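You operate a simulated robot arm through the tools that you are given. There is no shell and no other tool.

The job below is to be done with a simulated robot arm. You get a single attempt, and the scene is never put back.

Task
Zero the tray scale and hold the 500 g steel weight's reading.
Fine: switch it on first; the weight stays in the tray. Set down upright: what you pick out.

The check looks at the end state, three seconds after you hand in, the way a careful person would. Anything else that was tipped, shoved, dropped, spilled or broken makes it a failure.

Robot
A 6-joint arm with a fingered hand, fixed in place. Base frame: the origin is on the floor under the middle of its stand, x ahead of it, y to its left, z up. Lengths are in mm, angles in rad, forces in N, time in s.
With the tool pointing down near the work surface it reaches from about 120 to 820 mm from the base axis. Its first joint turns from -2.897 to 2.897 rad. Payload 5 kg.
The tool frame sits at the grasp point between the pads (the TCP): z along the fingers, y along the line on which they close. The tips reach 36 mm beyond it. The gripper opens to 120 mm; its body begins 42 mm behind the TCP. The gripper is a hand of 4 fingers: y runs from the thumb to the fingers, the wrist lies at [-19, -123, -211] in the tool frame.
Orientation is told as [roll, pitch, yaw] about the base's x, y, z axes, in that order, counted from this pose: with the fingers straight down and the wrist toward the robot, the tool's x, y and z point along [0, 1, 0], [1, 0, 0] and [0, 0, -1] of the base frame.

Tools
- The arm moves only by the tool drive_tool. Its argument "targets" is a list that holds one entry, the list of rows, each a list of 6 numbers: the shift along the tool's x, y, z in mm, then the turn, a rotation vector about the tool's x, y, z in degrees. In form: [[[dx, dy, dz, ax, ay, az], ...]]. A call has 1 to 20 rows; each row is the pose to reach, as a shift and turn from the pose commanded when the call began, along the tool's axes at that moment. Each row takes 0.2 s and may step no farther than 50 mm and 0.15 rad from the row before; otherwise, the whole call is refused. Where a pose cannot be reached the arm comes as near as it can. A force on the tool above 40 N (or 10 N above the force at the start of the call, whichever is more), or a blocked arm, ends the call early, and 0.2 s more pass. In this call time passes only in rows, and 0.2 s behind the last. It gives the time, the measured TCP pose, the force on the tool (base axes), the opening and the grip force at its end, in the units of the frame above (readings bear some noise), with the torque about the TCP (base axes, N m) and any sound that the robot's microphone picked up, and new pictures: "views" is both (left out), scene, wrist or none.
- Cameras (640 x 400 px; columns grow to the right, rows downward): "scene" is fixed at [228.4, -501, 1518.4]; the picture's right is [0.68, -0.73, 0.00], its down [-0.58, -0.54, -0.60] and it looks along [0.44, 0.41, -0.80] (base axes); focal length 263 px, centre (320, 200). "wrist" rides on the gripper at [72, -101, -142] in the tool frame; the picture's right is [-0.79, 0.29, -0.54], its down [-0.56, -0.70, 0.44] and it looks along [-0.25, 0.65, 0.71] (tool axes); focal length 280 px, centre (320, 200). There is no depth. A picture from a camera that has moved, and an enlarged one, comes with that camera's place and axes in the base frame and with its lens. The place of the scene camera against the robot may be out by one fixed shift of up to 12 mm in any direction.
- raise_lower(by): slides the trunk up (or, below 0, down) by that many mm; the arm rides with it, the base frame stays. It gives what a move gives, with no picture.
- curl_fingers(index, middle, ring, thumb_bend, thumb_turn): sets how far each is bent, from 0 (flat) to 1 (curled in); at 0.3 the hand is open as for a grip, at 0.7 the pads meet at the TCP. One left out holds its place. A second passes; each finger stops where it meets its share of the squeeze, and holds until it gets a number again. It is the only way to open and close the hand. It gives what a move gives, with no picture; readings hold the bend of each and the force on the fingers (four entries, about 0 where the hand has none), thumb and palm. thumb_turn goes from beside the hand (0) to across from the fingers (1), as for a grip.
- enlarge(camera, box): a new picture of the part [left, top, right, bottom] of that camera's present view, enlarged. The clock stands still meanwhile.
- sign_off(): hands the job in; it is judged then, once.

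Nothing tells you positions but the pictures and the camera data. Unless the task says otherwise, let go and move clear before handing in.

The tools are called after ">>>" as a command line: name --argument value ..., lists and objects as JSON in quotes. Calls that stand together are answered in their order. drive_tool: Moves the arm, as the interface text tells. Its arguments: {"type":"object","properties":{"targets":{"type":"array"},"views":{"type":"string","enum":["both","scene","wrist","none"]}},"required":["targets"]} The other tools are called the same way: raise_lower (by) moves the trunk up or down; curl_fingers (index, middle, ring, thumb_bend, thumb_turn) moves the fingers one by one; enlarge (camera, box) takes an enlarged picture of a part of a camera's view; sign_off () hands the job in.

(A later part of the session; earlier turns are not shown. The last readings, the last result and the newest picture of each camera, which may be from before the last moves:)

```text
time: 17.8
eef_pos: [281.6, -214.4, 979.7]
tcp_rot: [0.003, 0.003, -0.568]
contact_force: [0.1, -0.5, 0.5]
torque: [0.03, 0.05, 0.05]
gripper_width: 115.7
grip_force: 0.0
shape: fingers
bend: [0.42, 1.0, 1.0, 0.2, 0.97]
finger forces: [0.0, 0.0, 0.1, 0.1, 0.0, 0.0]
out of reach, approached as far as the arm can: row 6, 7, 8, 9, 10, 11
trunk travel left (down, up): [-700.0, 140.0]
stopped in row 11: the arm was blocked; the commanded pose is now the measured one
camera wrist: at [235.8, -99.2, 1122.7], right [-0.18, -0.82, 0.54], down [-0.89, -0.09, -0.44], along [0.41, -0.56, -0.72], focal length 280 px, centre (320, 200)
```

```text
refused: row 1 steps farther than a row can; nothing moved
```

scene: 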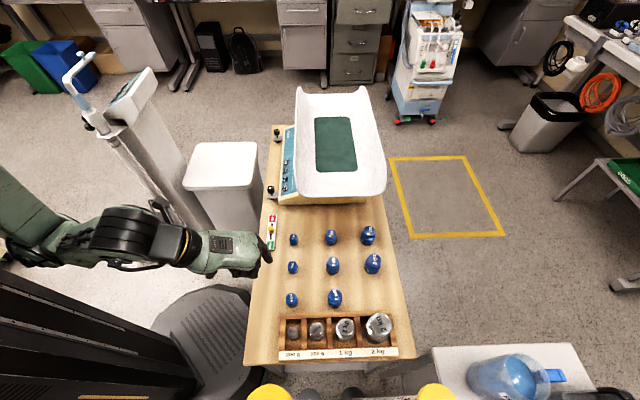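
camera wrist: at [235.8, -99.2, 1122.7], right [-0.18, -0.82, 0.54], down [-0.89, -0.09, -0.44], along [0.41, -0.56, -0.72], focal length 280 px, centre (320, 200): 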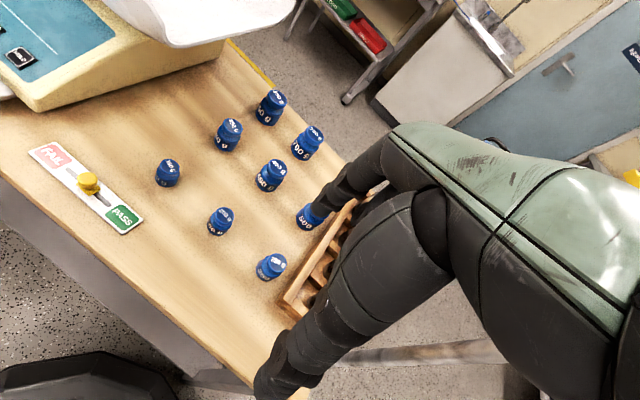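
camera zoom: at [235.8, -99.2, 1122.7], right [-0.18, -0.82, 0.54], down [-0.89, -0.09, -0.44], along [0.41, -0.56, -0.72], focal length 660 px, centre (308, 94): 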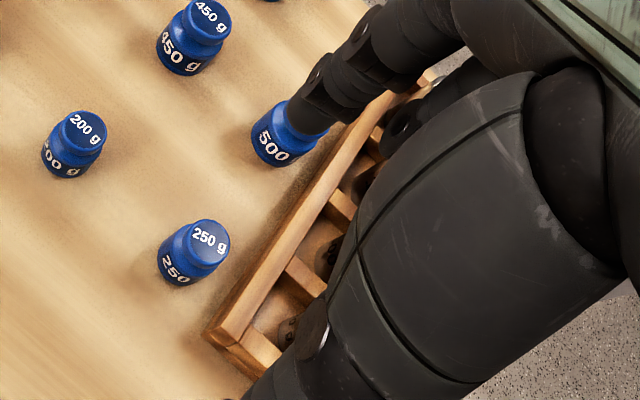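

The first row stepped slightly too far, so I'll split the move into smaller rows.

>>> drive_tool --targets '[[[-5.5, 33, -17.5, 0, 0, 0], [-11, 66, -35, 0, 0, 0], [-16.5, 99, -52, 0, 0, 0], [-22, 132.6, -70, 0, 0, 0], [-22, 132.6, -70, 0, 0, 8], [-22, 132.6, -70, 0, 0, 16], [-22, 132.6, -70, 0, 0, 24], [-22, 132.6, -70, 0, 0, 32], [-22, 132.6, -70, 0, 0, 40], [-22, 132.6, -70, 0, 0, 48], [-22, 132.6, -70, 0, 0, 56], [-22, 132.6, -70, 0, 0, 64], [-22, 132.6, -70, 0, 0, 72], [-22, 132.6, -70, 0, 0, 80], [-22, 132.6, -70, 0, 0, 88], [-22, 132.6, -70, 0, 0, 96], [-22, 132.6, -70, 0, 0, 102.5]]]' --views "both"

```text
time: 21.4
eef_pos: [363.0, -378.1, 948.7]
tcp_rot: [0.015, -0.004, -2.348]
contact_force: [-1.2, 0.5, -0.7]
torque: [0.02, 0.0, 0.01]
gripper_width: 115.4
grip_force: 0.0
shape: fingers
bend: [0.42, 1.0, 1.0, 0.2, 0.97]
finger forces: [0.1, 0.0, 0.0, 0.1, 0.0, 0.0]
out of reach, approached as far as the arm can: row 12, 13, 14, 15, 16, 17
trunk travel left (down, up): [-700.0, 140.0]
camera wrist: at [484.9, -354.8, 1091.4], right [-0.77, 0.35, 0.53], down [0.1, 0.89, -0.45], along [-0.63, -0.3, -0.72], focal length 280 px, centre (320, 200)
```

scene: 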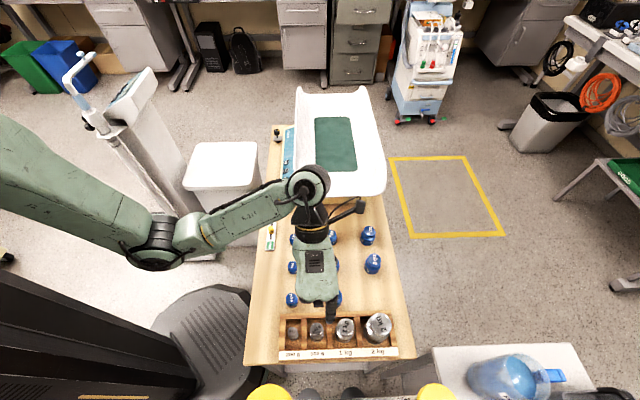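
wrist: 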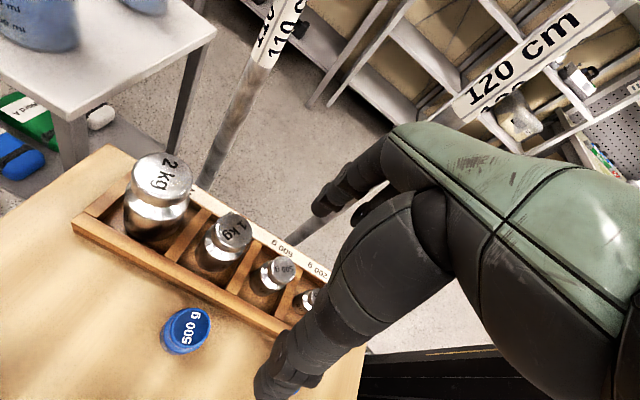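

The yaw of -135° works, and the wrist camera now sees the steel weights in the rack well. I'll zoom in to triangulate the 500 g weight.

>>> enlarge --camera "wrist" --box '[180, 200, 360, 350]'

>>> enlarge --camera "scene" --box '[275, 240, 375, 370]'

```text
2.67 times, centred on (270, 275) of wrist
camera zoom: at [484.9, -354.8, 1091.4], right [-0.77, 0.35, 0.53], down [0.1, 0.89, -0.45], along [-0.63, -0.3, -0.72], focal length 748 px, centre (453, 0)
```

zoom: 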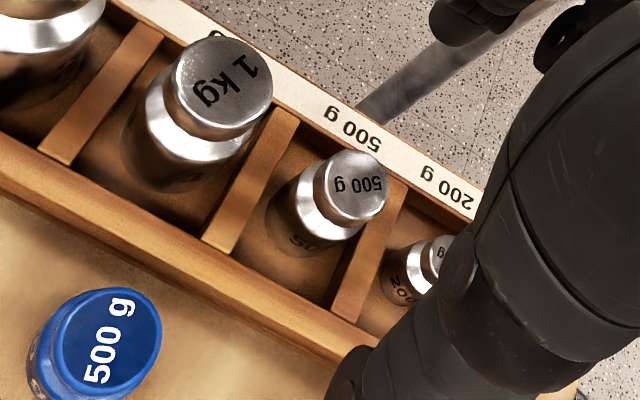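

```text
3.08 times, centred on (325, 305) of scene
camera zoom: at [228.4, -501.0, 1518.4], right [0.68, -0.73, 0.0], down [-0.58, -0.54, -0.6], along [0.44, 0.41, -0.8], focal length 810 px, centre (305, -123)
```

zoom: 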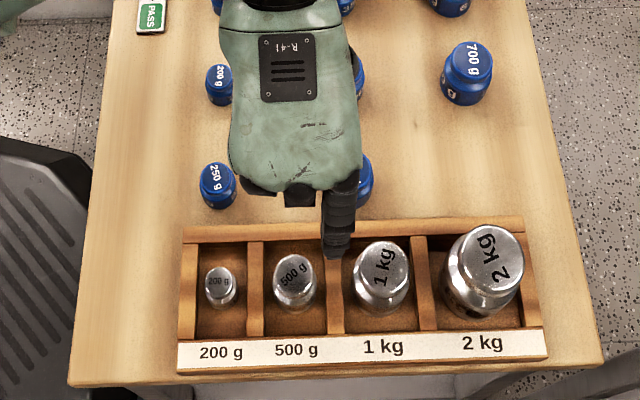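

The 500 g weight's top comes out at about (319.5, -394, 799) and the rack edge at z ≈ 748, so about 50 mm of the weight stands free. I'll shape the hand for a three-point pinch and measure where the tips lie.

>>> curl_fingers --index 0.5 --middle 0.5 --ring 0.0 --thumb_bend 0.45 --thumb_turn 1.0

>>> enlarge --camera "wrist" --box '[180, 100, 460, 400]'

>>> enlarge --camera "scene" --box '[290, 240, 370, 330]'

```text
time: 22.4
eef_pos: [363.3, -377.8, 949.4]
tcp_rot: [0.016, -0.004, -2.347]
contact_force: [0.1, 0.3, -0.4]
torque: [0.0, -0.02, -0.01]
gripper_width: 72.3
grip_force: 0.0
shape: fingers
bend: [0.5, 0.5, 0.0, 0.45, 0.99]
finger forces: [0.0, 0.0, 0.0, 0.0, 0.1, 0.0]
trunk travel left (down, up): [-700.0, 140.0]
```

```text
1.33 times, centred on (320, 250) of wrist
camera zoom: at [485.0, -354.0, 1091.7], right [-0.77, 0.35, 0.53], down [0.09, 0.89, -0.45], along [-0.63, -0.3, -0.72], focal length 374 px, centre (320, 133)
```

zoom: 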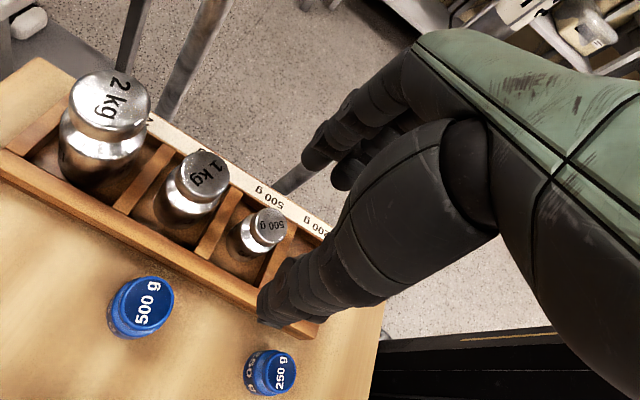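

```text
4.44 times, centred on (330, 285) of scene
camera zoom: at [228.4, -501.0, 1518.4], right [0.68, -0.73, 0.0], down [-0.58, -0.54, -0.6], along [0.44, 0.41, -0.8], focal length 1171 px, centre (276, -178)
```

zoom: 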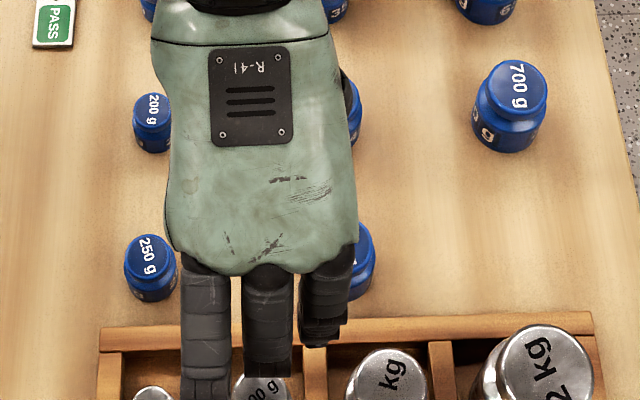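

Index and middle lie at about x +8 and -17, with the thumb at about -4 in the tool frame, so the weight should sit near tool x = -3. The last call ended out of reach, so I'll test with a small lowering move which pose the next shift counts from.

>>> drive_tool --targets '[[[0, 0, 10, 0, 0, 0]]]' --views "none"

```text
time: 22.8
eef_pos: [364.1, -378.3, 938.2]
tcp_rot: [-0.002, 0.004, -2.361]
contact_force: [-0.6, -0.2, 0.3]
torque: [0.0, 0.01, 0.0]
gripper_width: 72.3
grip_force: 0.0
shape: fingers
bend: [0.5, 0.5, 0.0, 0.45, 0.99]
finger forces: [0.0, 0.1, 0.1, 0.1, 0.1, 0.1]
trunk travel left (down, up): [-700.0, 140.0]
```

The shift counts from the reached pose, and the hand is level now. Next I hover the open hand about 75 mm above grasp height over the 500 g weight.

>>> drive_tool --targets '[[[-6, 15, 23, 0, 0, 0], [-12, 30, 46, 0, 0, 0], [-17.2, 42.7, 68, 0, 0, 0]]]' --views "none"

>>> enlarge --camera "wrist" --box '[200, 130, 440, 380]'

>>> enlarge --camera "scene" --box '[280, 280, 360, 365]'

```text
time: 23.6
eef_pos: [321.3, -396.5, 869.7]
tcp_rot: [-0.003, 0.005, -2.36]
contact_force: [-0.4, -0.1, -0.3]
torque: [0.03, 0.01, 0.0]
gripper_width: 72.3
grip_force: 0.0
shape: fingers
bend: [0.5, 0.5, 0.0, 0.45, 0.99]
finger forces: [0.1, 0.1, 0.1, 0.1, 0.0, 0.0]
trunk travel left (down, up): [-700.0, 140.0]
```

```text
1.60 times, centred on (320, 255) of wrist
camera zoom: at [443.9, -376.7, 1012.6], right [-0.76, 0.35, 0.54], down [0.1, 0.89, -0.44], along [-0.64, -0.28, -0.72], focal length 449 px, centre (320, 112)
```

zoom: 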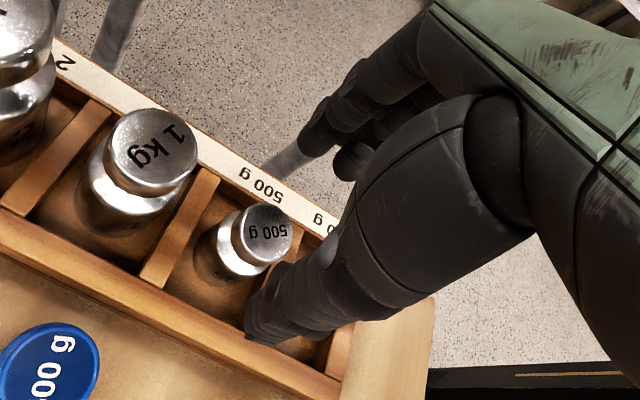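

```text
4.71 times, centred on (320, 322) of scene
camera zoom: at [228.4, -501.0, 1518.4], right [0.68, -0.73, 0.0], down [-0.58, -0.54, -0.6], along [0.44, 0.41, -0.8], focal length 1240 px, centre (320, -376)
```

zoom: 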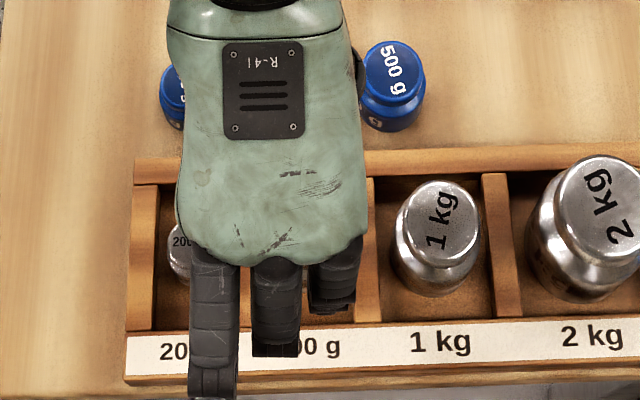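

The weight is centred between index and middle (about ±14.5 mm each side) and along the grip line. I'll descend to grasp height in two stages.

>>> drive_tool --targets '[[[0, 0, 25, 0, 0, 0], [0, 0, 50, 0, 0, 0]]]' --views "none"

>>> enlarge --camera "wrist" --box '[220, 130, 440, 350]'

>>> enlarge --camera "scene" --box '[280, 280, 360, 365]'

```text
time: 24.2
eef_pos: [322.3, -395.8, 819.3]
tcp_rot: [-0.003, 0.004, -2.359]
contact_force: [1.1, 1.3, 0.5]
torque: [-0.02, 0.0, 0.04]
gripper_width: 72.4
grip_force: 0.2
shape: fingers
bend: [0.5, 0.5, 0.0, 0.45, 0.99]
finger forces: [0.0, 0.0, 0.1, 0.0, 0.0, 0.1]
trunk travel left (down, up): [-700.0, 140.0]
```

```text
1.82 times, centred on (330, 240) of wrist
camera zoom: at [445.1, -376.2, 962.3], right [-0.76, 0.35, 0.54], down [0.1, 0.89, -0.44], along [-0.64, -0.28, -0.72], focal length 510 px, centre (302, 127)
```

zoom: 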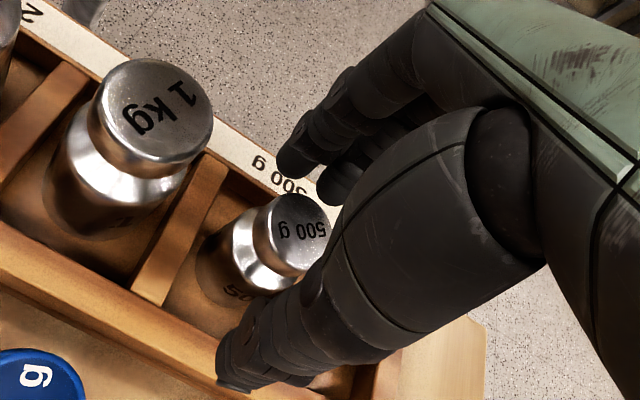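

```text
4.71 times, centred on (320, 322) of scene
camera zoom: at [228.4, -501.0, 1518.4], right [0.68, -0.73, 0.0], down [-0.58, -0.54, -0.6], along [0.44, 0.41, -0.8], focal length 1240 px, centre (320, -376)
```

zoom: 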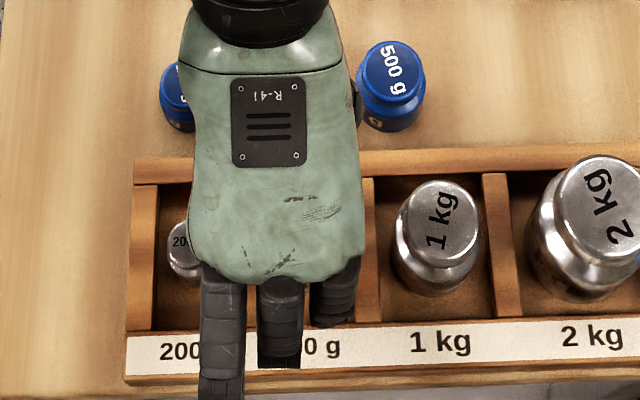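

Everything is clear so far at z = 819. I'll go down the last 25 mm.

>>> drive_tool --targets '[[[0, 0, 12, 0, 0, 0], [0, 0, 24, 0, 0, 0]]]' --views "none"

>>> enlarge --camera "wrist" --box '[220, 130, 440, 350]'

>>> enlarge --camera "scene" --box '[280, 280, 360, 365]'

```text
time: 24.8
eef_pos: [321.2, -394.7, 795.5]
tcp_rot: [-0.003, 0.003, -2.359]
contact_force: [0.5, -0.5, -0.1]
torque: [-0.03, 0.05, 0.02]
gripper_width: 72.3
grip_force: 0.1
shape: fingers
bend: [0.5, 0.5, 0.0, 0.45, 0.99]
finger forces: [0.0, 0.1, 0.1, 0.1, 0.0, 0.0]
trunk travel left (down, up): [-700.0, 140.0]
```

```text
1.82 times, centred on (330, 240) of wrist
camera zoom: at [445.1, -376.0, 938.5], right [-0.76, 0.35, 0.54], down [0.1, 0.89, -0.44], along [-0.64, -0.28, -0.72], focal length 510 px, centre (302, 127)
```

zoom: 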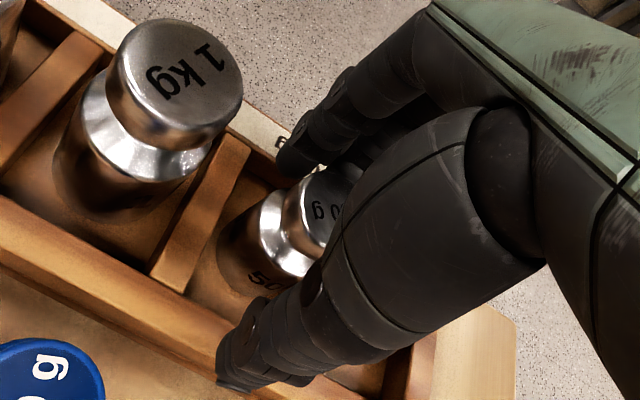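

```text
4.71 times, centred on (320, 322) of scene
camera zoom: at [228.4, -501.0, 1518.4], right [0.68, -0.73, 0.0], down [-0.58, -0.54, -0.6], along [0.44, 0.41, -0.8], focal length 1240 px, centre (320, -376)
```

zoom: 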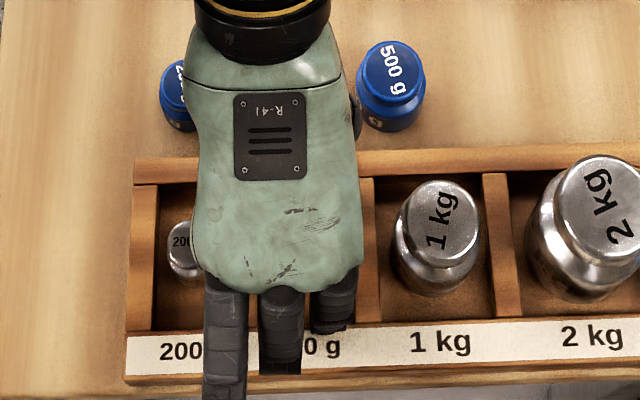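

The weight sits between the thumb and the two fingers. I'll close gradually, reading the contact forces.

>>> curl_fingers --index 0.55 --middle 0.55 --thumb_bend 0.54

>>> enlarge --camera "wrist" --box '[220, 130, 440, 350]'

```text
time: 25.8
eef_pos: [321.5, -394.4, 796.2]
tcp_rot: [-0.005, 0.003, -2.359]
contact_force: [-1.0, -0.2, 0.7]
torque: [-0.03, -0.01, -0.02]
gripper_width: 51.1
grip_force: 0.1
shape: fingers
bend: [0.55, 0.55, 0.0, 0.54, 1.0]
finger forces: [0.0, 0.0, 0.0, 0.0, 0.0, 0.0]
trunk travel left (down, up): [-700.0, 140.0]
```

```text
1.82 times, centred on (330, 240) of wrist
camera zoom: at [445.0, -376.0, 938.8], right [-0.76, 0.35, 0.54], down [0.1, 0.89, -0.44], along [-0.64, -0.28, -0.72], focal length 510 px, centre (302, 127)
```

zoom: 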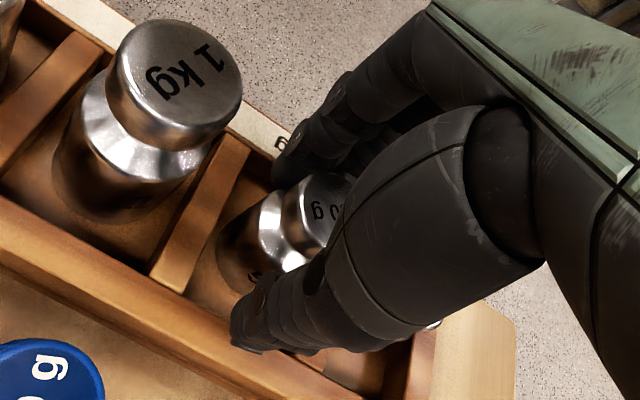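

There is no contact yet at 51 mm opening. I'll lower another 6 mm for a deeper hold (tips stay above the rack edge), then close further.

>>> drive_tool --targets '[[[0, 0, 3, 0, 0, 0], [0, 0, 6, 0, 0, 0]]]' --views "none"

>>> curl_fingers --index 0.59 --middle 0.59 --thumb_bend 0.58

>>> enlarge --camera "wrist" --box '[220, 130, 440, 350]'

```text
time: 26.4
eef_pos: [322.0, -394.6, 791.5]
tcp_rot: [-0.004, 0.003, -2.36]
contact_force: [-0.5, 0.4, 0.0]
torque: [-0.02, 0.0, 0.04]
gripper_width: 51.3
grip_force: 0.0
shape: fingers
bend: [0.55, 0.55, 0.0, 0.54, 1.0]
finger forces: [0.1, 0.1, 0.0, 0.0, 0.1, 0.1]
trunk travel left (down, up): [-700.0, 140.0]
```

```text
time: 27.4
eef_pos: [320.7, -395.1, 789.6]
tcp_rot: [-0.003, 0.005, -2.36]
contact_force: [-0.4, -0.9, 0.0]
torque: [-0.01, 0.04, 0.03]
gripper_width: 42.0
grip_force: 0.6
shape: fingers
bend: [0.58, 0.59, 0.0, 0.57, 1.0]
finger forces: [0.9, 0.5, 0.1, 0.0, 0.0, 0.0]
trunk travel left (down, up): [-700.0, 140.0]
```

```text
1.82 times, centred on (330, 240) of wrist
camera zoom: at [444.7, -376.0, 933.0], right [-0.76, 0.35, 0.54], down [0.1, 0.89, -0.44], along [-0.64, -0.28, -0.72], focal length 510 px, centre (302, 127)
```

zoom: 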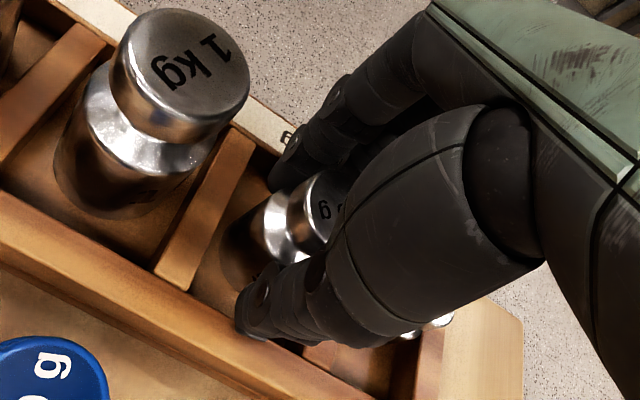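

Index and middle now touch lightly. I'll close the thumb to meet them, then firm up the squeeze.

>>> curl_fingers --thumb_bend 0.63

>>> curl_fingers --index 0.7 --middle 0.7 --thumb_bend 0.72

>>> enlarge --camera "wrist" --box '[220, 130, 440, 350]'

```text
time: 28.4
eef_pos: [322.0, -394.7, 790.5]
tcp_rot: [-0.002, 0.004, -2.36]
contact_force: [1.5, 0.8, 0.2]
torque: [0.05, 0.0, 0.03]
gripper_width: 37.3
grip_force: 2.4
shape: fingers
bend: [0.58, 0.59, 0.0, 0.6, 1.0]
finger forces: [1.1, 0.6, 0.0, 0.0, 2.9, 0.0]
trunk travel left (down, up): [-700.0, 140.0]
```

```text
time: 29.4
eef_pos: [322.3, -396.2, 789.5]
tcp_rot: [-0.004, 0.004, -2.36]
contact_force: [-1.4, -1.0, 0.1]
torque: [0.0, 0.03, 0.03]
gripper_width: 34.6
grip_force: 15.1
shape: fingers
bend: [0.61, 0.63, 0.0, 0.61, 1.0]
finger forces: [7.7, 8.0, 0.0, 0.1, 14.9, 0.0]
trunk travel left (down, up): [-700.0, 140.0]
```

```text
1.82 times, centred on (330, 240) of wrist
camera zoom: at [444.6, -376.0, 933.0], right [-0.76, 0.35, 0.54], down [0.1, 0.89, -0.44], along [-0.64, -0.28, -0.72], focal length 510 px, centre (302, 127)
```

zoom: 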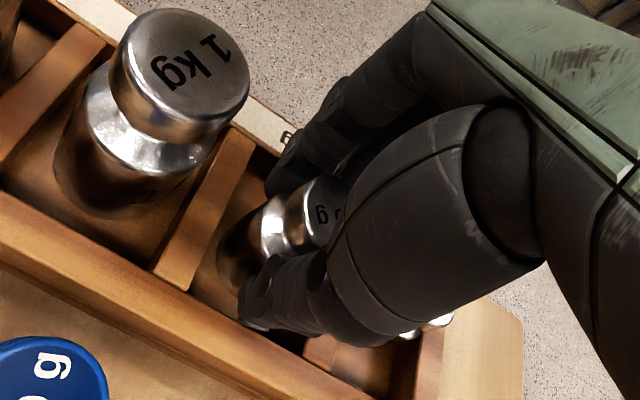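

The grip is firm and balanced (7.7 + 8.0 N against 14.9 N). I'll lift slowly and check that the weight comes up straight.

>>> drive_tool --targets '[[[0, 0, -5, 0, 0, 0], [0, 0, -12, 0, 0, 0], [0, 0, -20, 0, 0, 0], [0, 0, -30, 0, 0, 0]]]' --views "none"

>>> enlarge --camera "wrist" --box '[220, 130, 440, 350]'

>>> enlarge --camera "scene" --box '[280, 280, 360, 365]'

```text
time: 30.4
eef_pos: [322.6, -395.9, 819.1]
tcp_rot: [-0.004, 0.003, -2.359]
contact_force: [-0.1, 0.8, -5.8]
torque: [-0.05, -0.01, -0.04]
gripper_width: 34.8
grip_force: 15.0
shape: fingers
bend: [0.61, 0.64, 0.0, 0.61, 1.0]
finger forces: [7.4, 7.2, 0.0, 0.0, 15.1, 0.0]
trunk travel left (down, up): [-700.0, 140.0]
```

```text
1.82 times, centred on (330, 240) of wrist
camera zoom: at [445.2, -376.9, 962.2], right [-0.76, 0.35, 0.54], down [0.1, 0.89, -0.44], along [-0.64, -0.28, -0.71], focal length 510 px, centre (302, 127)
```

zoom: 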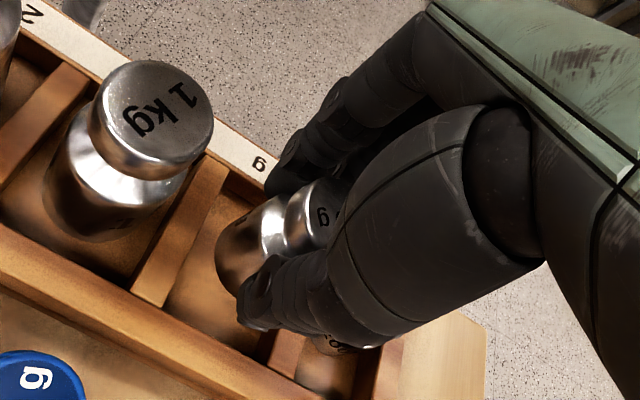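

```text
4.71 times, centred on (320, 322) of scene
camera zoom: at [228.4, -501.0, 1518.4], right [0.68, -0.73, 0.0], down [-0.58, -0.54, -0.6], along [0.44, 0.41, -0.8], focal length 1240 px, centre (320, -376)
```

zoom: 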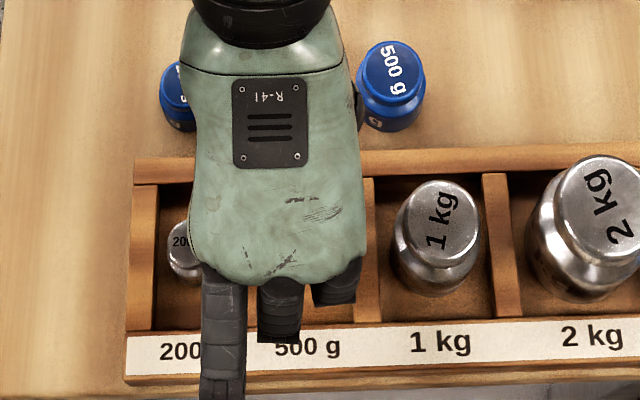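

The force reads -5.8 N, so the 500 g weight hangs free and upright. I'll raise the trunk 140 mm to lift straight up without changing the arm's shape.

>>> raise_lower --by 70

>>> raise_lower --by 70

>>> enlarge --camera "wrist" --box '[0, 0, 640, 400]'

>>> enlarge --camera "scene" --box '[230, 180, 430, 370]'

```text
time: 31.5
eef_pos: [322.5, -396.3, 890.3]
tcp_rot: [-0.002, 0.003, -2.359]
contact_force: [0.1, -0.2, -5.2]
torque: [0.0, 0.03, 0.0]
gripper_width: 34.6
grip_force: 14.7
shape: fingers
bend: [0.61, 0.64, 0.0, 0.61, 1.0]
finger forces: [7.4, 7.2, 0.0, 0.0, 15.3, 0.1]
trunk travel left (down, up): [-770.0, 70.0]
```

```text
time: 32.6
eef_pos: [322.2, -396.6, 959.2]
tcp_rot: [-0.004, 0.002, -2.36]
contact_force: [-0.2, 0.7, -4.7]
torque: [0.03, 0.04, 0.01]
gripper_width: 34.8
grip_force: 15.4
shape: fingers
bend: [0.61, 0.64, 0.0, 0.61, 1.0]
finger forces: [7.3, 7.1, 0.0, 0.0, 15.2, 0.0]
trunk travel left (down, up): [-840.0, 0.0]
```

```text
1.00 times, centred on (320, 200) of wrist (not enlarged: the box is as wide or as high as the picture)
camera zoom: at [445.4, -377.0, 1102.1], right [-0.76, 0.35, 0.54], down [0.1, 0.89, -0.44], along [-0.64, -0.28, -0.72], focal length 280 px, centre (320, 200)
```

zoom: 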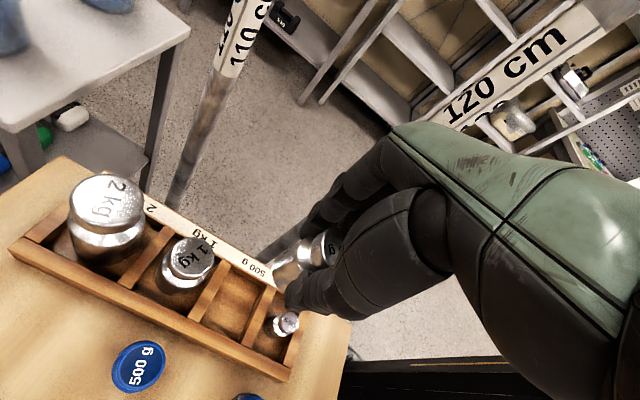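

```text
2.11 times, centred on (330, 275) of scene
camera zoom: at [228.4, -501.0, 1518.4], right [0.68, -0.73, 0.0], down [-0.58, -0.54, -0.6], along [0.44, 0.41, -0.8], focal length 555 px, centre (299, 42)
```

zoom: 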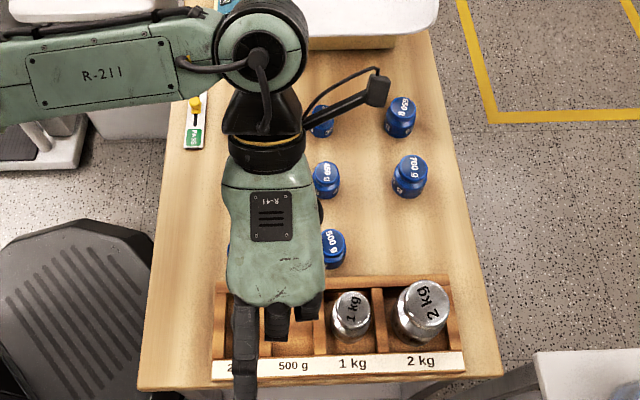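

The weight is held clear above the rack. Now I turn the hand back towards yaw -58° while moving slightly up and out.

>>> drive_tool --targets '[[[4, -6, -3.6, 0, 0, -7], [8, -12, -7.3, 0, 0, -14], [12, -18, -11, 0, 0, -21], [16, -24, -14.5, 0, 0, -28], [20, -30, -18, 0, 0, -35], [24, -36, -22, 0, 0, -42], [28, -42, -25.5, 0, 0, -49], [32, -48.5, -29, 0, 0, -56], [36, -54.5, -33, 0, 0, -63], [40, -60.5, -36.5, 0, 0, -70], [43.6, -66.6, -40, 0, 0, -77]]]' --views "both"

```text
time: 35.0
eef_pos: [401.1, -380.1, 999.5]
tcp_rot: [0.001, 0.005, -1.014]
contact_force: [-0.9, -1.0, -4.5]
torque: [0.0, 0.0, 0.01]
gripper_width: 34.7
grip_force: 15.6
shape: fingers
bend: [0.61, 0.64, 0.0, 0.61, 1.0]
finger forces: [7.7, 7.3, 0.0, 0.0, 15.0, 0.0]
trunk travel left (down, up): [-840.0, 0.0]
camera wrist: at [409.0, -257.0, 1142.7], right [-0.52, -0.66, 0.54], down [-0.85, 0.3, -0.44], along [0.13, -0.68, -0.72], focal length 280 px, centre (320, 200)
```

scene: 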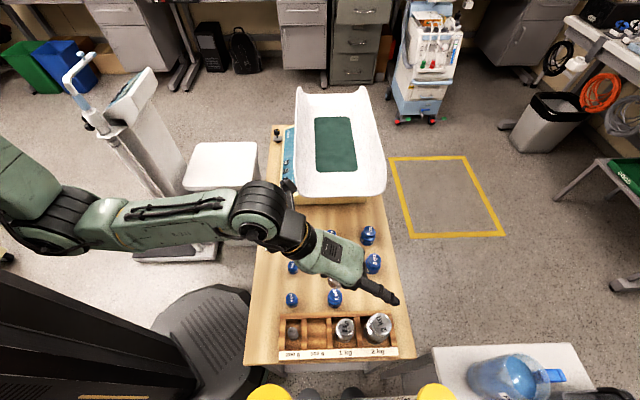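
wrist: 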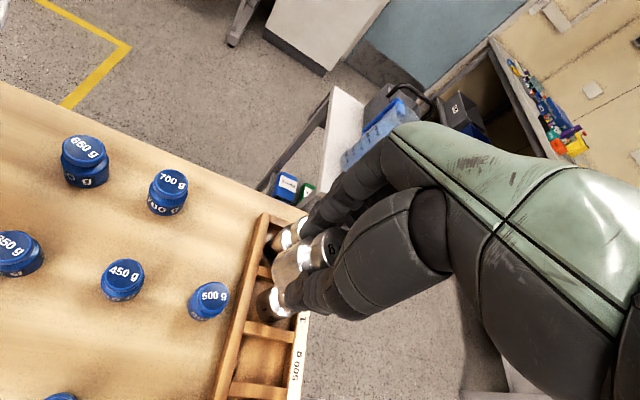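

The weight is still firmly held at (401, -380, 1000). Next I carry it to above the near part of the green mat, around (760, -67), while turning to yaw +25°, so the hand lies along the tray.

>>> drive_tool --targets '[[[33.6, -5.4, -5, 0, 0, -5.9], [67.1, -10.9, -10, 0, 0, -11.9], [100.7, -16.3, -15, 0, 0, -17.8], [134.3, -21.8, -20, 0, 0, -23.7], [167.9, -27.2, -25, 0, 0, -29.6], [201.4, -32.6, -30, 0, 0, -35.6], [235, -38.1, -35, 0, 0, -41.5], [268.6, -43.5, -40, 0, 0, -47.4], [302.1, -49, -42, 0, 0, -53.4], [335.7, -54.4, -44, 0, 0, -59.3], [369.3, -59.8, -46, 0, 0, -65.2], [402.8, -65.3, -48, 0, 0, -71.2], [436.4, -70.7, -50, 0, 0, -77.1], [470, -76.2, -50, 0, 0, -83]]]' --views "both"

```text
time: 38.0
eef_pos: [761.0, -67.3, 1049.6]
tcp_rot: [0.004, 0.002, 0.435]
contact_force: [-0.5, 0.8, -6.5]
torque: [-0.02, 0.02, -0.03]
gripper_width: 34.4
grip_force: 15.5
shape: fingers
bend: [0.61, 0.64, 0.0, 0.61, 1.0]
finger forces: [8.2, 7.6, 0.1, 0.1, 14.8, 0.1]
trunk travel left (down, up): [-840.0, 0.0]
camera wrist: at [639.4, -44.6, 1192.5], right [0.59, -0.6, 0.54], down [-0.4, -0.8, -0.44], along [0.7, 0.05, -0.72], focal length 280 px, centre (320, 200)
```

scene: 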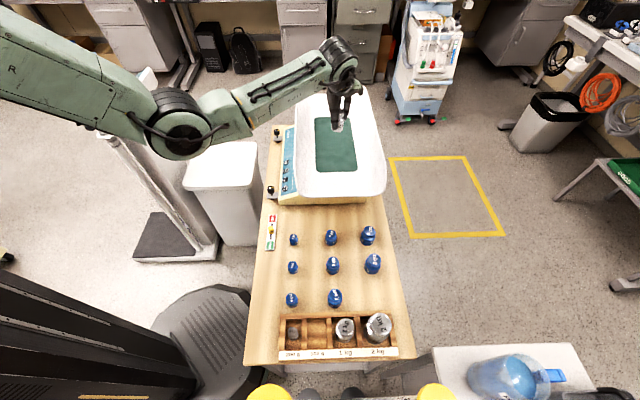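
wrist: 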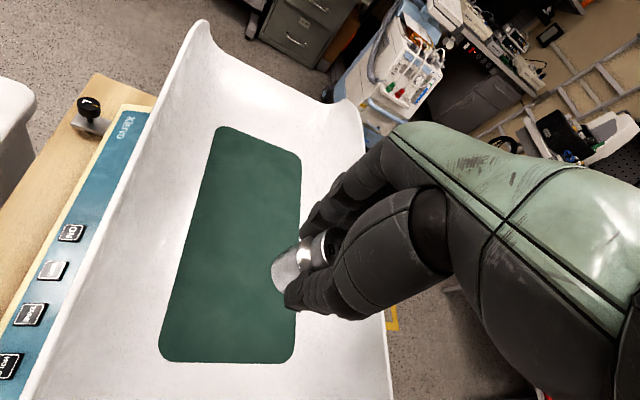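

The weight is now above the mat. I'll zoom in to check exactly where it would land and how high it is.

>>> enlarge --camera "wrist" --box '[140, 110, 400, 400]'

>>> enlarge --camera "scene" --box '[280, 60, 400, 210]'

```text
1.38 times, centred on (270, 255) of wrist
camera zoom: at [639.4, -44.6, 1192.5], right [0.59, -0.6, 0.54], down [-0.4, -0.8, -0.44], along [0.7, 0.05, -0.72], focal length 387 px, centre (389, 124)
```

zoom: 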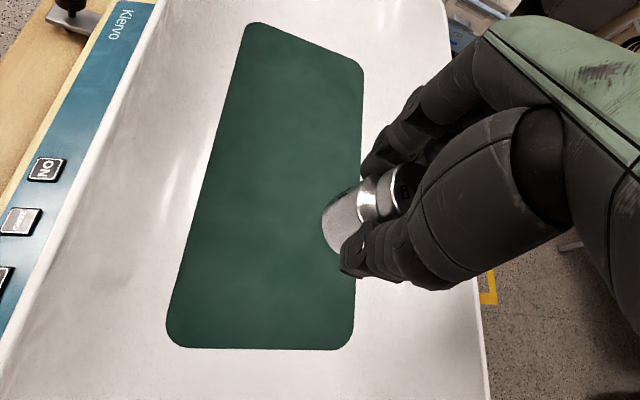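

```text
2.67 times, centred on (340, 135) of scene
camera zoom: at [228.4, -501.0, 1518.4], right [0.68, -0.73, 0.0], down [-0.58, -0.54, -0.6], along [0.44, 0.41, -0.8], focal length 702 px, centre (267, 373)
```

zoom: 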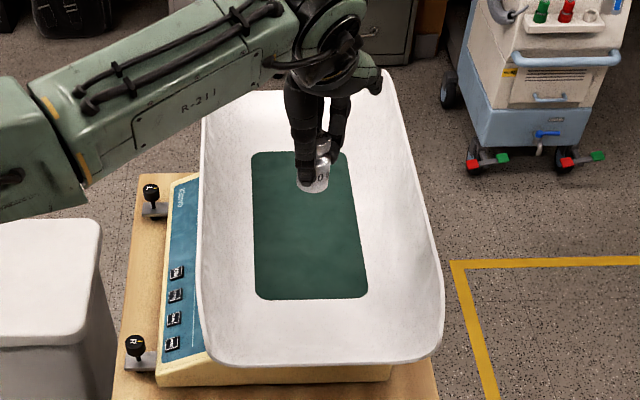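

By two independent views the mat lies at z ≈ 857 and the weight hangs over its middle (p-centre), about 57 mm in from its near edge. The weight's bottom is about 126 mm above the mat, so I'll lower 105 mm first.

>>> drive_tool --targets '[[[0, 0, 25, 0, 0, 0], [0, 0, 50, 0, 0, 0], [0, 0, 75, 0, 0, 0], [0, 0, 95, 0, 0, 0], [0, 0, 105, 0, 0, 0]]]' --views "both"

>>> enlarge --camera "wrist" --box '[220, 160, 400, 340]'

>>> enlarge --camera "scene" --box '[300, 80, 380, 180]'

```text
time: 39.2
eef_pos: [760.0, -68.2, 944.7]
tcp_rot: [0.004, -0.002, 0.432]
contact_force: [0.6, -0.5, -4.5]
torque: [0.02, 0.01, 0.0]
gripper_width: 34.3
grip_force: 14.3
shape: fingers
bend: [0.61, 0.64, 0.0, 0.61, 1.0]
finger forces: [8.2, 7.7, 0.0, 0.1, 14.6, 0.2]
trunk travel left (down, up): [-840.0, 0.0]
camera wrist: at [637.9, -44.5, 1088.0], right [0.59, -0.6, 0.54], down [-0.4, -0.8, -0.45], along [0.7, 0.05, -0.71], focal length 280 px, centre (320, 200)
```

scene: 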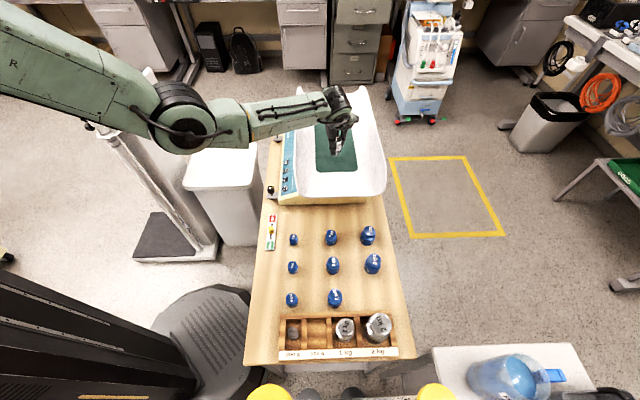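
wrist: 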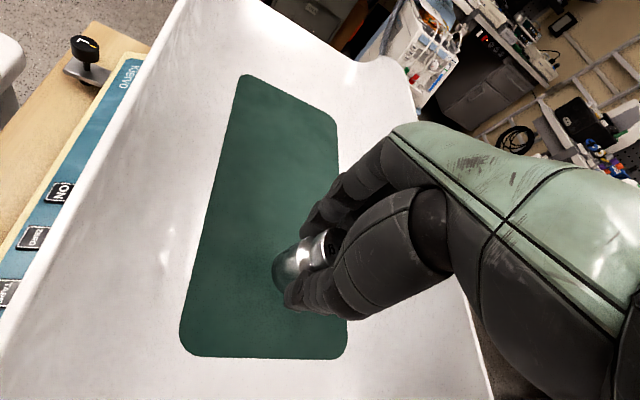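

```text
2.22 times, centred on (310, 250) of wrist
camera zoom: at [637.9, -44.5, 1088.0], right [0.59, -0.6, 0.54], down [-0.4, -0.8, -0.45], along [0.7, 0.05, -0.71], focal length 623 px, centre (342, 89)
```

zoom: 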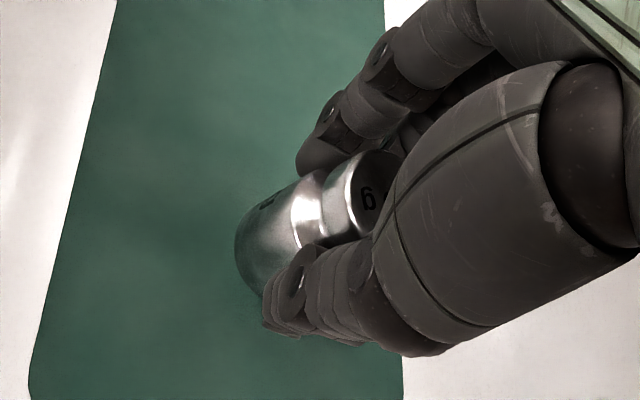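

```text
4.00 times, centred on (340, 130) of scene
camera zoom: at [228.4, -501.0, 1518.4], right [0.68, -0.73, 0.0], down [-0.58, -0.54, -0.6], along [0.44, 0.41, -0.8], focal length 1054 px, centre (240, 480)
```

zoom: 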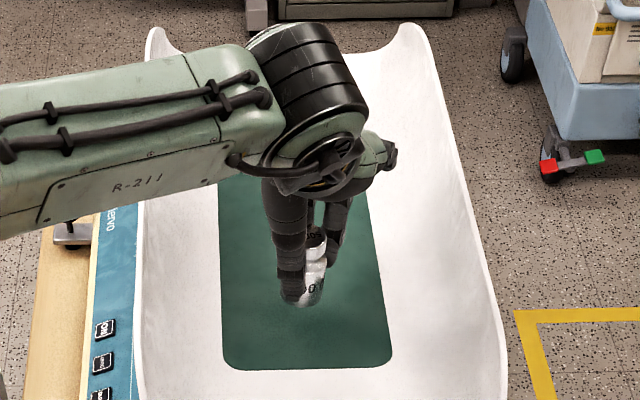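

The weight is upright and close above the mat. I'll lower in 4 mm steps, watching the vertical force.

>>> drive_tool --targets '[[[0, 0, 4, 0, 0, 0], [0, 0, 8, 0, 0, 0], [0, 0, 12, 0, 0, 0]]]' --views "none"

>>> drive_tool --targets '[[[0, 0, 3, 0, 0, 0]]]' --views "none"

>>> drive_tool --targets '[[[0, 0, 3, 0, 0, 0]]]' --views "none"

```text
time: 40.0
eef_pos: [759.9, -67.7, 934.1]
tcp_rot: [0.003, -0.002, 0.431]
contact_force: [0.1, -0.7, -5.4]
torque: [-0.01, -0.03, 0.01]
gripper_width: 34.4
grip_force: 15.1
shape: fingers
bend: [0.61, 0.64, 0.0, 0.61, 1.0]
finger forces: [8.2, 7.8, 0.1, 0.0, 14.7, 0.0]
trunk travel left (down, up): [-840.0, 0.0]
```

```text
time: 40.4
eef_pos: [760.8, -67.6, 929.0]
tcp_rot: [0.005, 0.001, 0.433]
contact_force: [0.0, -0.7, -5.6]
torque: [-0.01, 0.0, 0.01]
gripper_width: 34.7
grip_force: 15.4
shape: fingers
bend: [0.61, 0.64, 0.0, 0.61, 1.0]
finger forces: [8.2, 7.6, 0.1, 0.0, 14.7, 0.0]
trunk travel left (down, up): [-840.0, 0.0]
```

```text
time: 40.8
eef_pos: [760.2, -66.8, 927.3]
tcp_rot: [0.005, -0.001, 0.433]
contact_force: [0.4, -0.1, -5.1]
torque: [0.0, -0.01, -0.03]
gripper_width: 34.5
grip_force: 15.3
shape: fingers
bend: [0.61, 0.64, 0.0, 0.61, 1.0]
finger forces: [8.2, 7.7, 0.0, 0.0, 14.7, 0.0]
trunk travel left (down, up): [-840.0, 0.0]
```

Still hanging free at z ≈ 927. I'll keep lowering in 2–3 mm steps.

>>> drive_tool --targets '[[[0, 0, 2.5, 0, 0, 0]]]' --views "none"

>>> drive_tool --targets '[[[0, 0, 2.5, 0, 0, 0]]]' --views "none"

>>> enlarge --camera "wrist" --box '[220, 160, 400, 340]'

>>> enlarge --camera "scene" --box '[320, 110, 370, 180]'

```text
time: 41.2
eef_pos: [759.4, -68.2, 924.1]
tcp_rot: [0.005, -0.001, 0.433]
contact_force: [0.2, -0.2, -4.5]
torque: [0.0, -0.01, 0.0]
gripper_width: 34.4
grip_force: 15.5
shape: fingers
bend: [0.61, 0.64, 0.0, 0.61, 1.0]
finger forces: [8.3, 7.7, 0.0, 0.0, 14.7, 0.0]
trunk travel left (down, up): [-840.0, 0.0]
```

```text
time: 41.6
eef_pos: [760.1, -67.3, 922.4]
tcp_rot: [0.005, 0.001, 0.433]
contact_force: [0.5, -0.9, -5.7]
torque: [-0.01, 0.03, 0.01]
gripper_width: 34.6
grip_force: 15.6
shape: fingers
bend: [0.61, 0.64, 0.0, 0.61, 1.0]
finger forces: [8.3, 7.7, 0.0, 0.0, 14.7, 0.1]
trunk travel left (down, up): [-840.0, 0.0]
```

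```text
2.22 times, centred on (310, 250) of wrist
camera zoom: at [637.6, -44.7, 1065.6], right [0.59, -0.6, 0.54], down [-0.4, -0.8, -0.45], along [0.7, 0.05, -0.71], focal length 623 px, centre (342, 89)
```

zoom: 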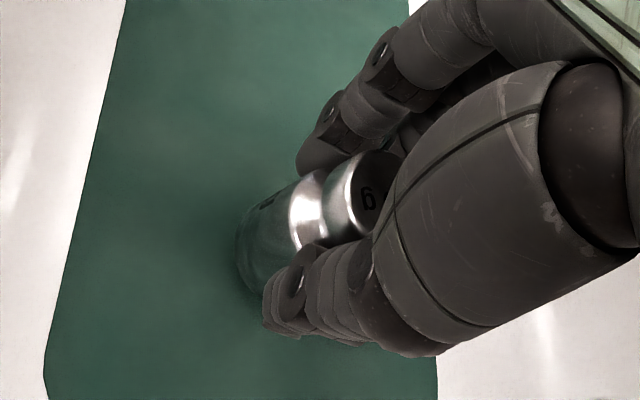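

```text
5.71 times, centred on (345, 145) of scene
camera zoom: at [228.4, -501.0, 1518.4], right [0.68, -0.73, 0.0], down [-0.58, -0.54, -0.6], along [0.44, 0.41, -0.8], focal length 1505 px, centre (177, 514)
```

zoom: 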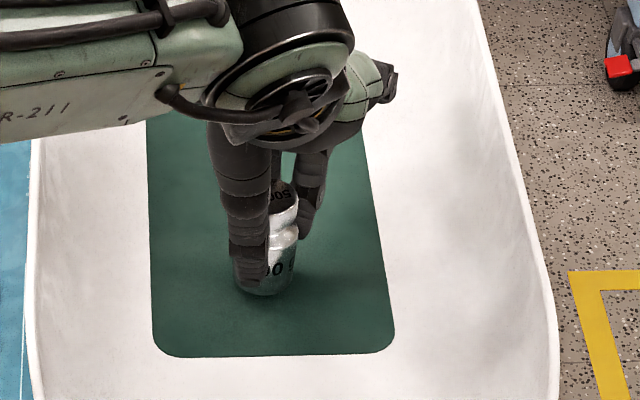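

The shadow under the weight is closing in, so contact is near. I'll continue with 2 mm steps.

>>> drive_tool --targets '[[[0, 0, 2, 0, 0, 0]]]' --views "none"

>>> drive_tool --targets '[[[0, 0, 2, 0, 0, 0]]]' --views "none"

>>> drive_tool --targets '[[[0, 0, 2, 0, 0, 0]]]' --views "none"

```text
time: 42.0
eef_pos: [759.7, -67.8, 920.0]
tcp_rot: [0.006, -0.001, 0.433]
contact_force: [0.1, 0.2, -3.9]
torque: [0.03, 0.0, 0.0]
gripper_width: 34.3
grip_force: 15.2
shape: fingers
bend: [0.61, 0.64, 0.0, 0.61, 1.0]
finger forces: [8.2, 7.7, 0.1, 0.0, 14.7, 0.0]
trunk travel left (down, up): [-840.0, 0.0]
```

```text
time: 42.4
eef_pos: [760.4, -67.5, 917.7]
tcp_rot: [0.003, -0.002, 0.431]
contact_force: [0.2, -0.1, -4.9]
torque: [-0.02, 0.0, -0.01]
gripper_width: 34.5
grip_force: 15.1
shape: fingers
bend: [0.61, 0.64, 0.0, 0.61, 1.0]
finger forces: [8.2, 7.7, 0.1, 0.1, 14.8, 0.1]
trunk travel left (down, up): [-840.0, 0.0]
```

```text
time: 42.8
eef_pos: [759.5, -67.5, 916.2]
tcp_rot: [0.004, 0.0, 0.433]
contact_force: [-0.7, -0.3, -5.3]
torque: [0.01, 0.0, -0.02]
gripper_width: 34.2
grip_force: 15.6
shape: fingers
bend: [0.61, 0.64, 0.0, 0.61, 1.0]
finger forces: [8.2, 7.7, 0.0, 0.1, 14.7, 0.0]
trunk travel left (down, up): [-840.0, 0.0]
```

Still hanging at z ≈ 916, with no contact yet. I continue with small steps.

>>> drive_tool --targets '[[[0, 0, 2, 0, 0, 0]]]' --views "none"

>>> drive_tool --targets '[[[0, 0, 2, 0, 0, 0]]]' --views "none"

>>> enlarge --camera "scene" --box '[320, 110, 370, 180]'

>>> enlarge --camera "wrist" --box '[220, 160, 400, 340]'

```text
time: 43.2
eef_pos: [759.9, -67.8, 914.4]
tcp_rot: [0.004, -0.003, 0.432]
contact_force: [-0.1, -0.4, -4.4]
torque: [0.01, 0.01, -0.01]
gripper_width: 34.3
grip_force: 15.2
shape: fingers
bend: [0.61, 0.64, 0.0, 0.61, 1.0]
finger forces: [8.2, 7.6, 0.0, 0.0, 14.7, 0.0]
trunk travel left (down, up): [-840.0, 0.0]
```

```text
time: 43.6
eef_pos: [761.3, -67.1, 911.8]
tcp_rot: [0.006, 0.0, 0.432]
contact_force: [0.2, -0.7, -4.9]
torque: [-0.02, -0.02, -0.01]
gripper_width: 34.4
grip_force: 15.5
shape: fingers
bend: [0.61, 0.64, 0.0, 0.61, 1.0]
finger forces: [8.1, 7.7, 0.1, 0.1, 14.7, 0.0]
trunk travel left (down, up): [-840.0, 0.0]
```

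```text
5.71 times, centred on (345, 145) of scene
camera zoom: at [228.4, -501.0, 1518.4], right [0.68, -0.73, 0.0], down [-0.58, -0.54, -0.6], along [0.44, 0.41, -0.8], focal length 1505 px, centre (177, 514)
```

zoom: 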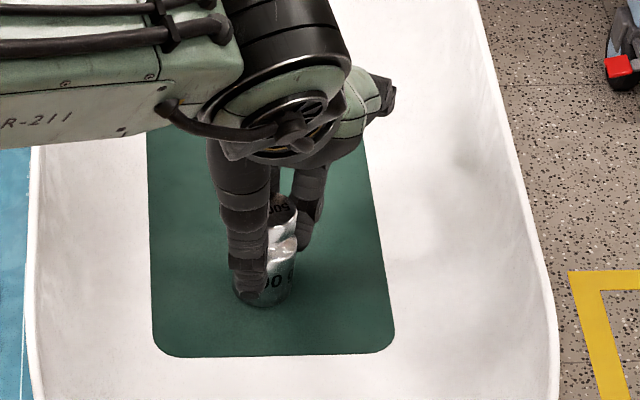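

```text
2.22 times, centred on (310, 250) of wrist
camera zoom: at [637.8, -44.4, 1055.2], right [0.59, -0.6, 0.54], down [-0.4, -0.8, -0.45], along [0.7, 0.05, -0.71], focal length 623 px, centre (342, 89)
```

zoom: 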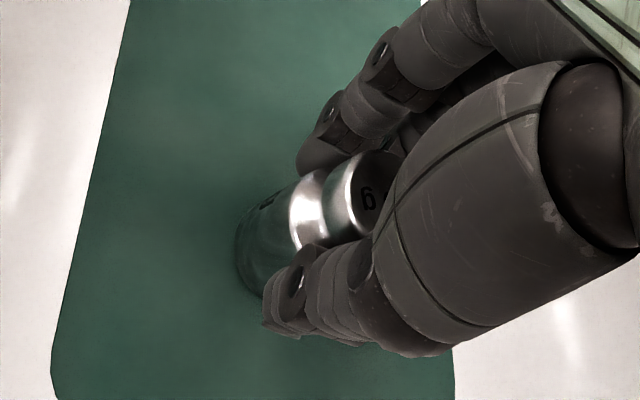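

Still not touching at z ≈ 912. I'll go on.

>>> drive_tool --targets '[[[0, 0, 2, 0, 0, 0]]]' --views "none"

>>> drive_tool --targets '[[[0, 0, 2, 0, 0, 0]]]' --views "none"

>>> drive_tool --targets '[[[0, 0, 2, 0, 0, 0]]]' --views "none"

```text
time: 44.0
eef_pos: [759.4, -67.7, 911.1]
tcp_rot: [0.003, -0.004, 0.433]
contact_force: [0.1, -0.2, -2.4]
torque: [-0.02, 0.02, 0.04]
gripper_width: 34.3
grip_force: 15.3
shape: fingers
bend: [0.61, 0.64, 0.0, 0.61, 1.0]
finger forces: [8.4, 8.0, 0.0, 0.1, 14.7, 0.0]
trunk travel left (down, up): [-840.0, 0.0]
```

```text
time: 44.4
eef_pos: [760.2, -66.2, 909.7]
tcp_rot: [0.004, -0.003, 0.432]
contact_force: [0.5, 1.6, 3.3]
torque: [-0.05, -0.01, 0.02]
gripper_width: 34.1
grip_force: 16.5
shape: fingers
bend: [0.61, 0.64, 0.0, 0.62, 1.0]
finger forces: [9.1, 8.7, 0.2, 0.1, 15.2, 0.0]
trunk travel left (down, up): [-840.0, 0.0]
```

```text
time: 44.8
eef_pos: [759.4, -66.7, 909.6]
tcp_rot: [0.003, -0.004, 0.432]
contact_force: [1.0, 1.6, 12.3]
torque: [-0.03, -0.01, 0.0]
gripper_width: 34.4
grip_force: 17.1
shape: fingers
bend: [0.61, 0.64, 0.0, 0.62, 1.0]
finger forces: [9.8, 9.0, 0.1, 0.1, 16.4, 0.0]
trunk travel left (down, up): [-840.0, 0.0]
```

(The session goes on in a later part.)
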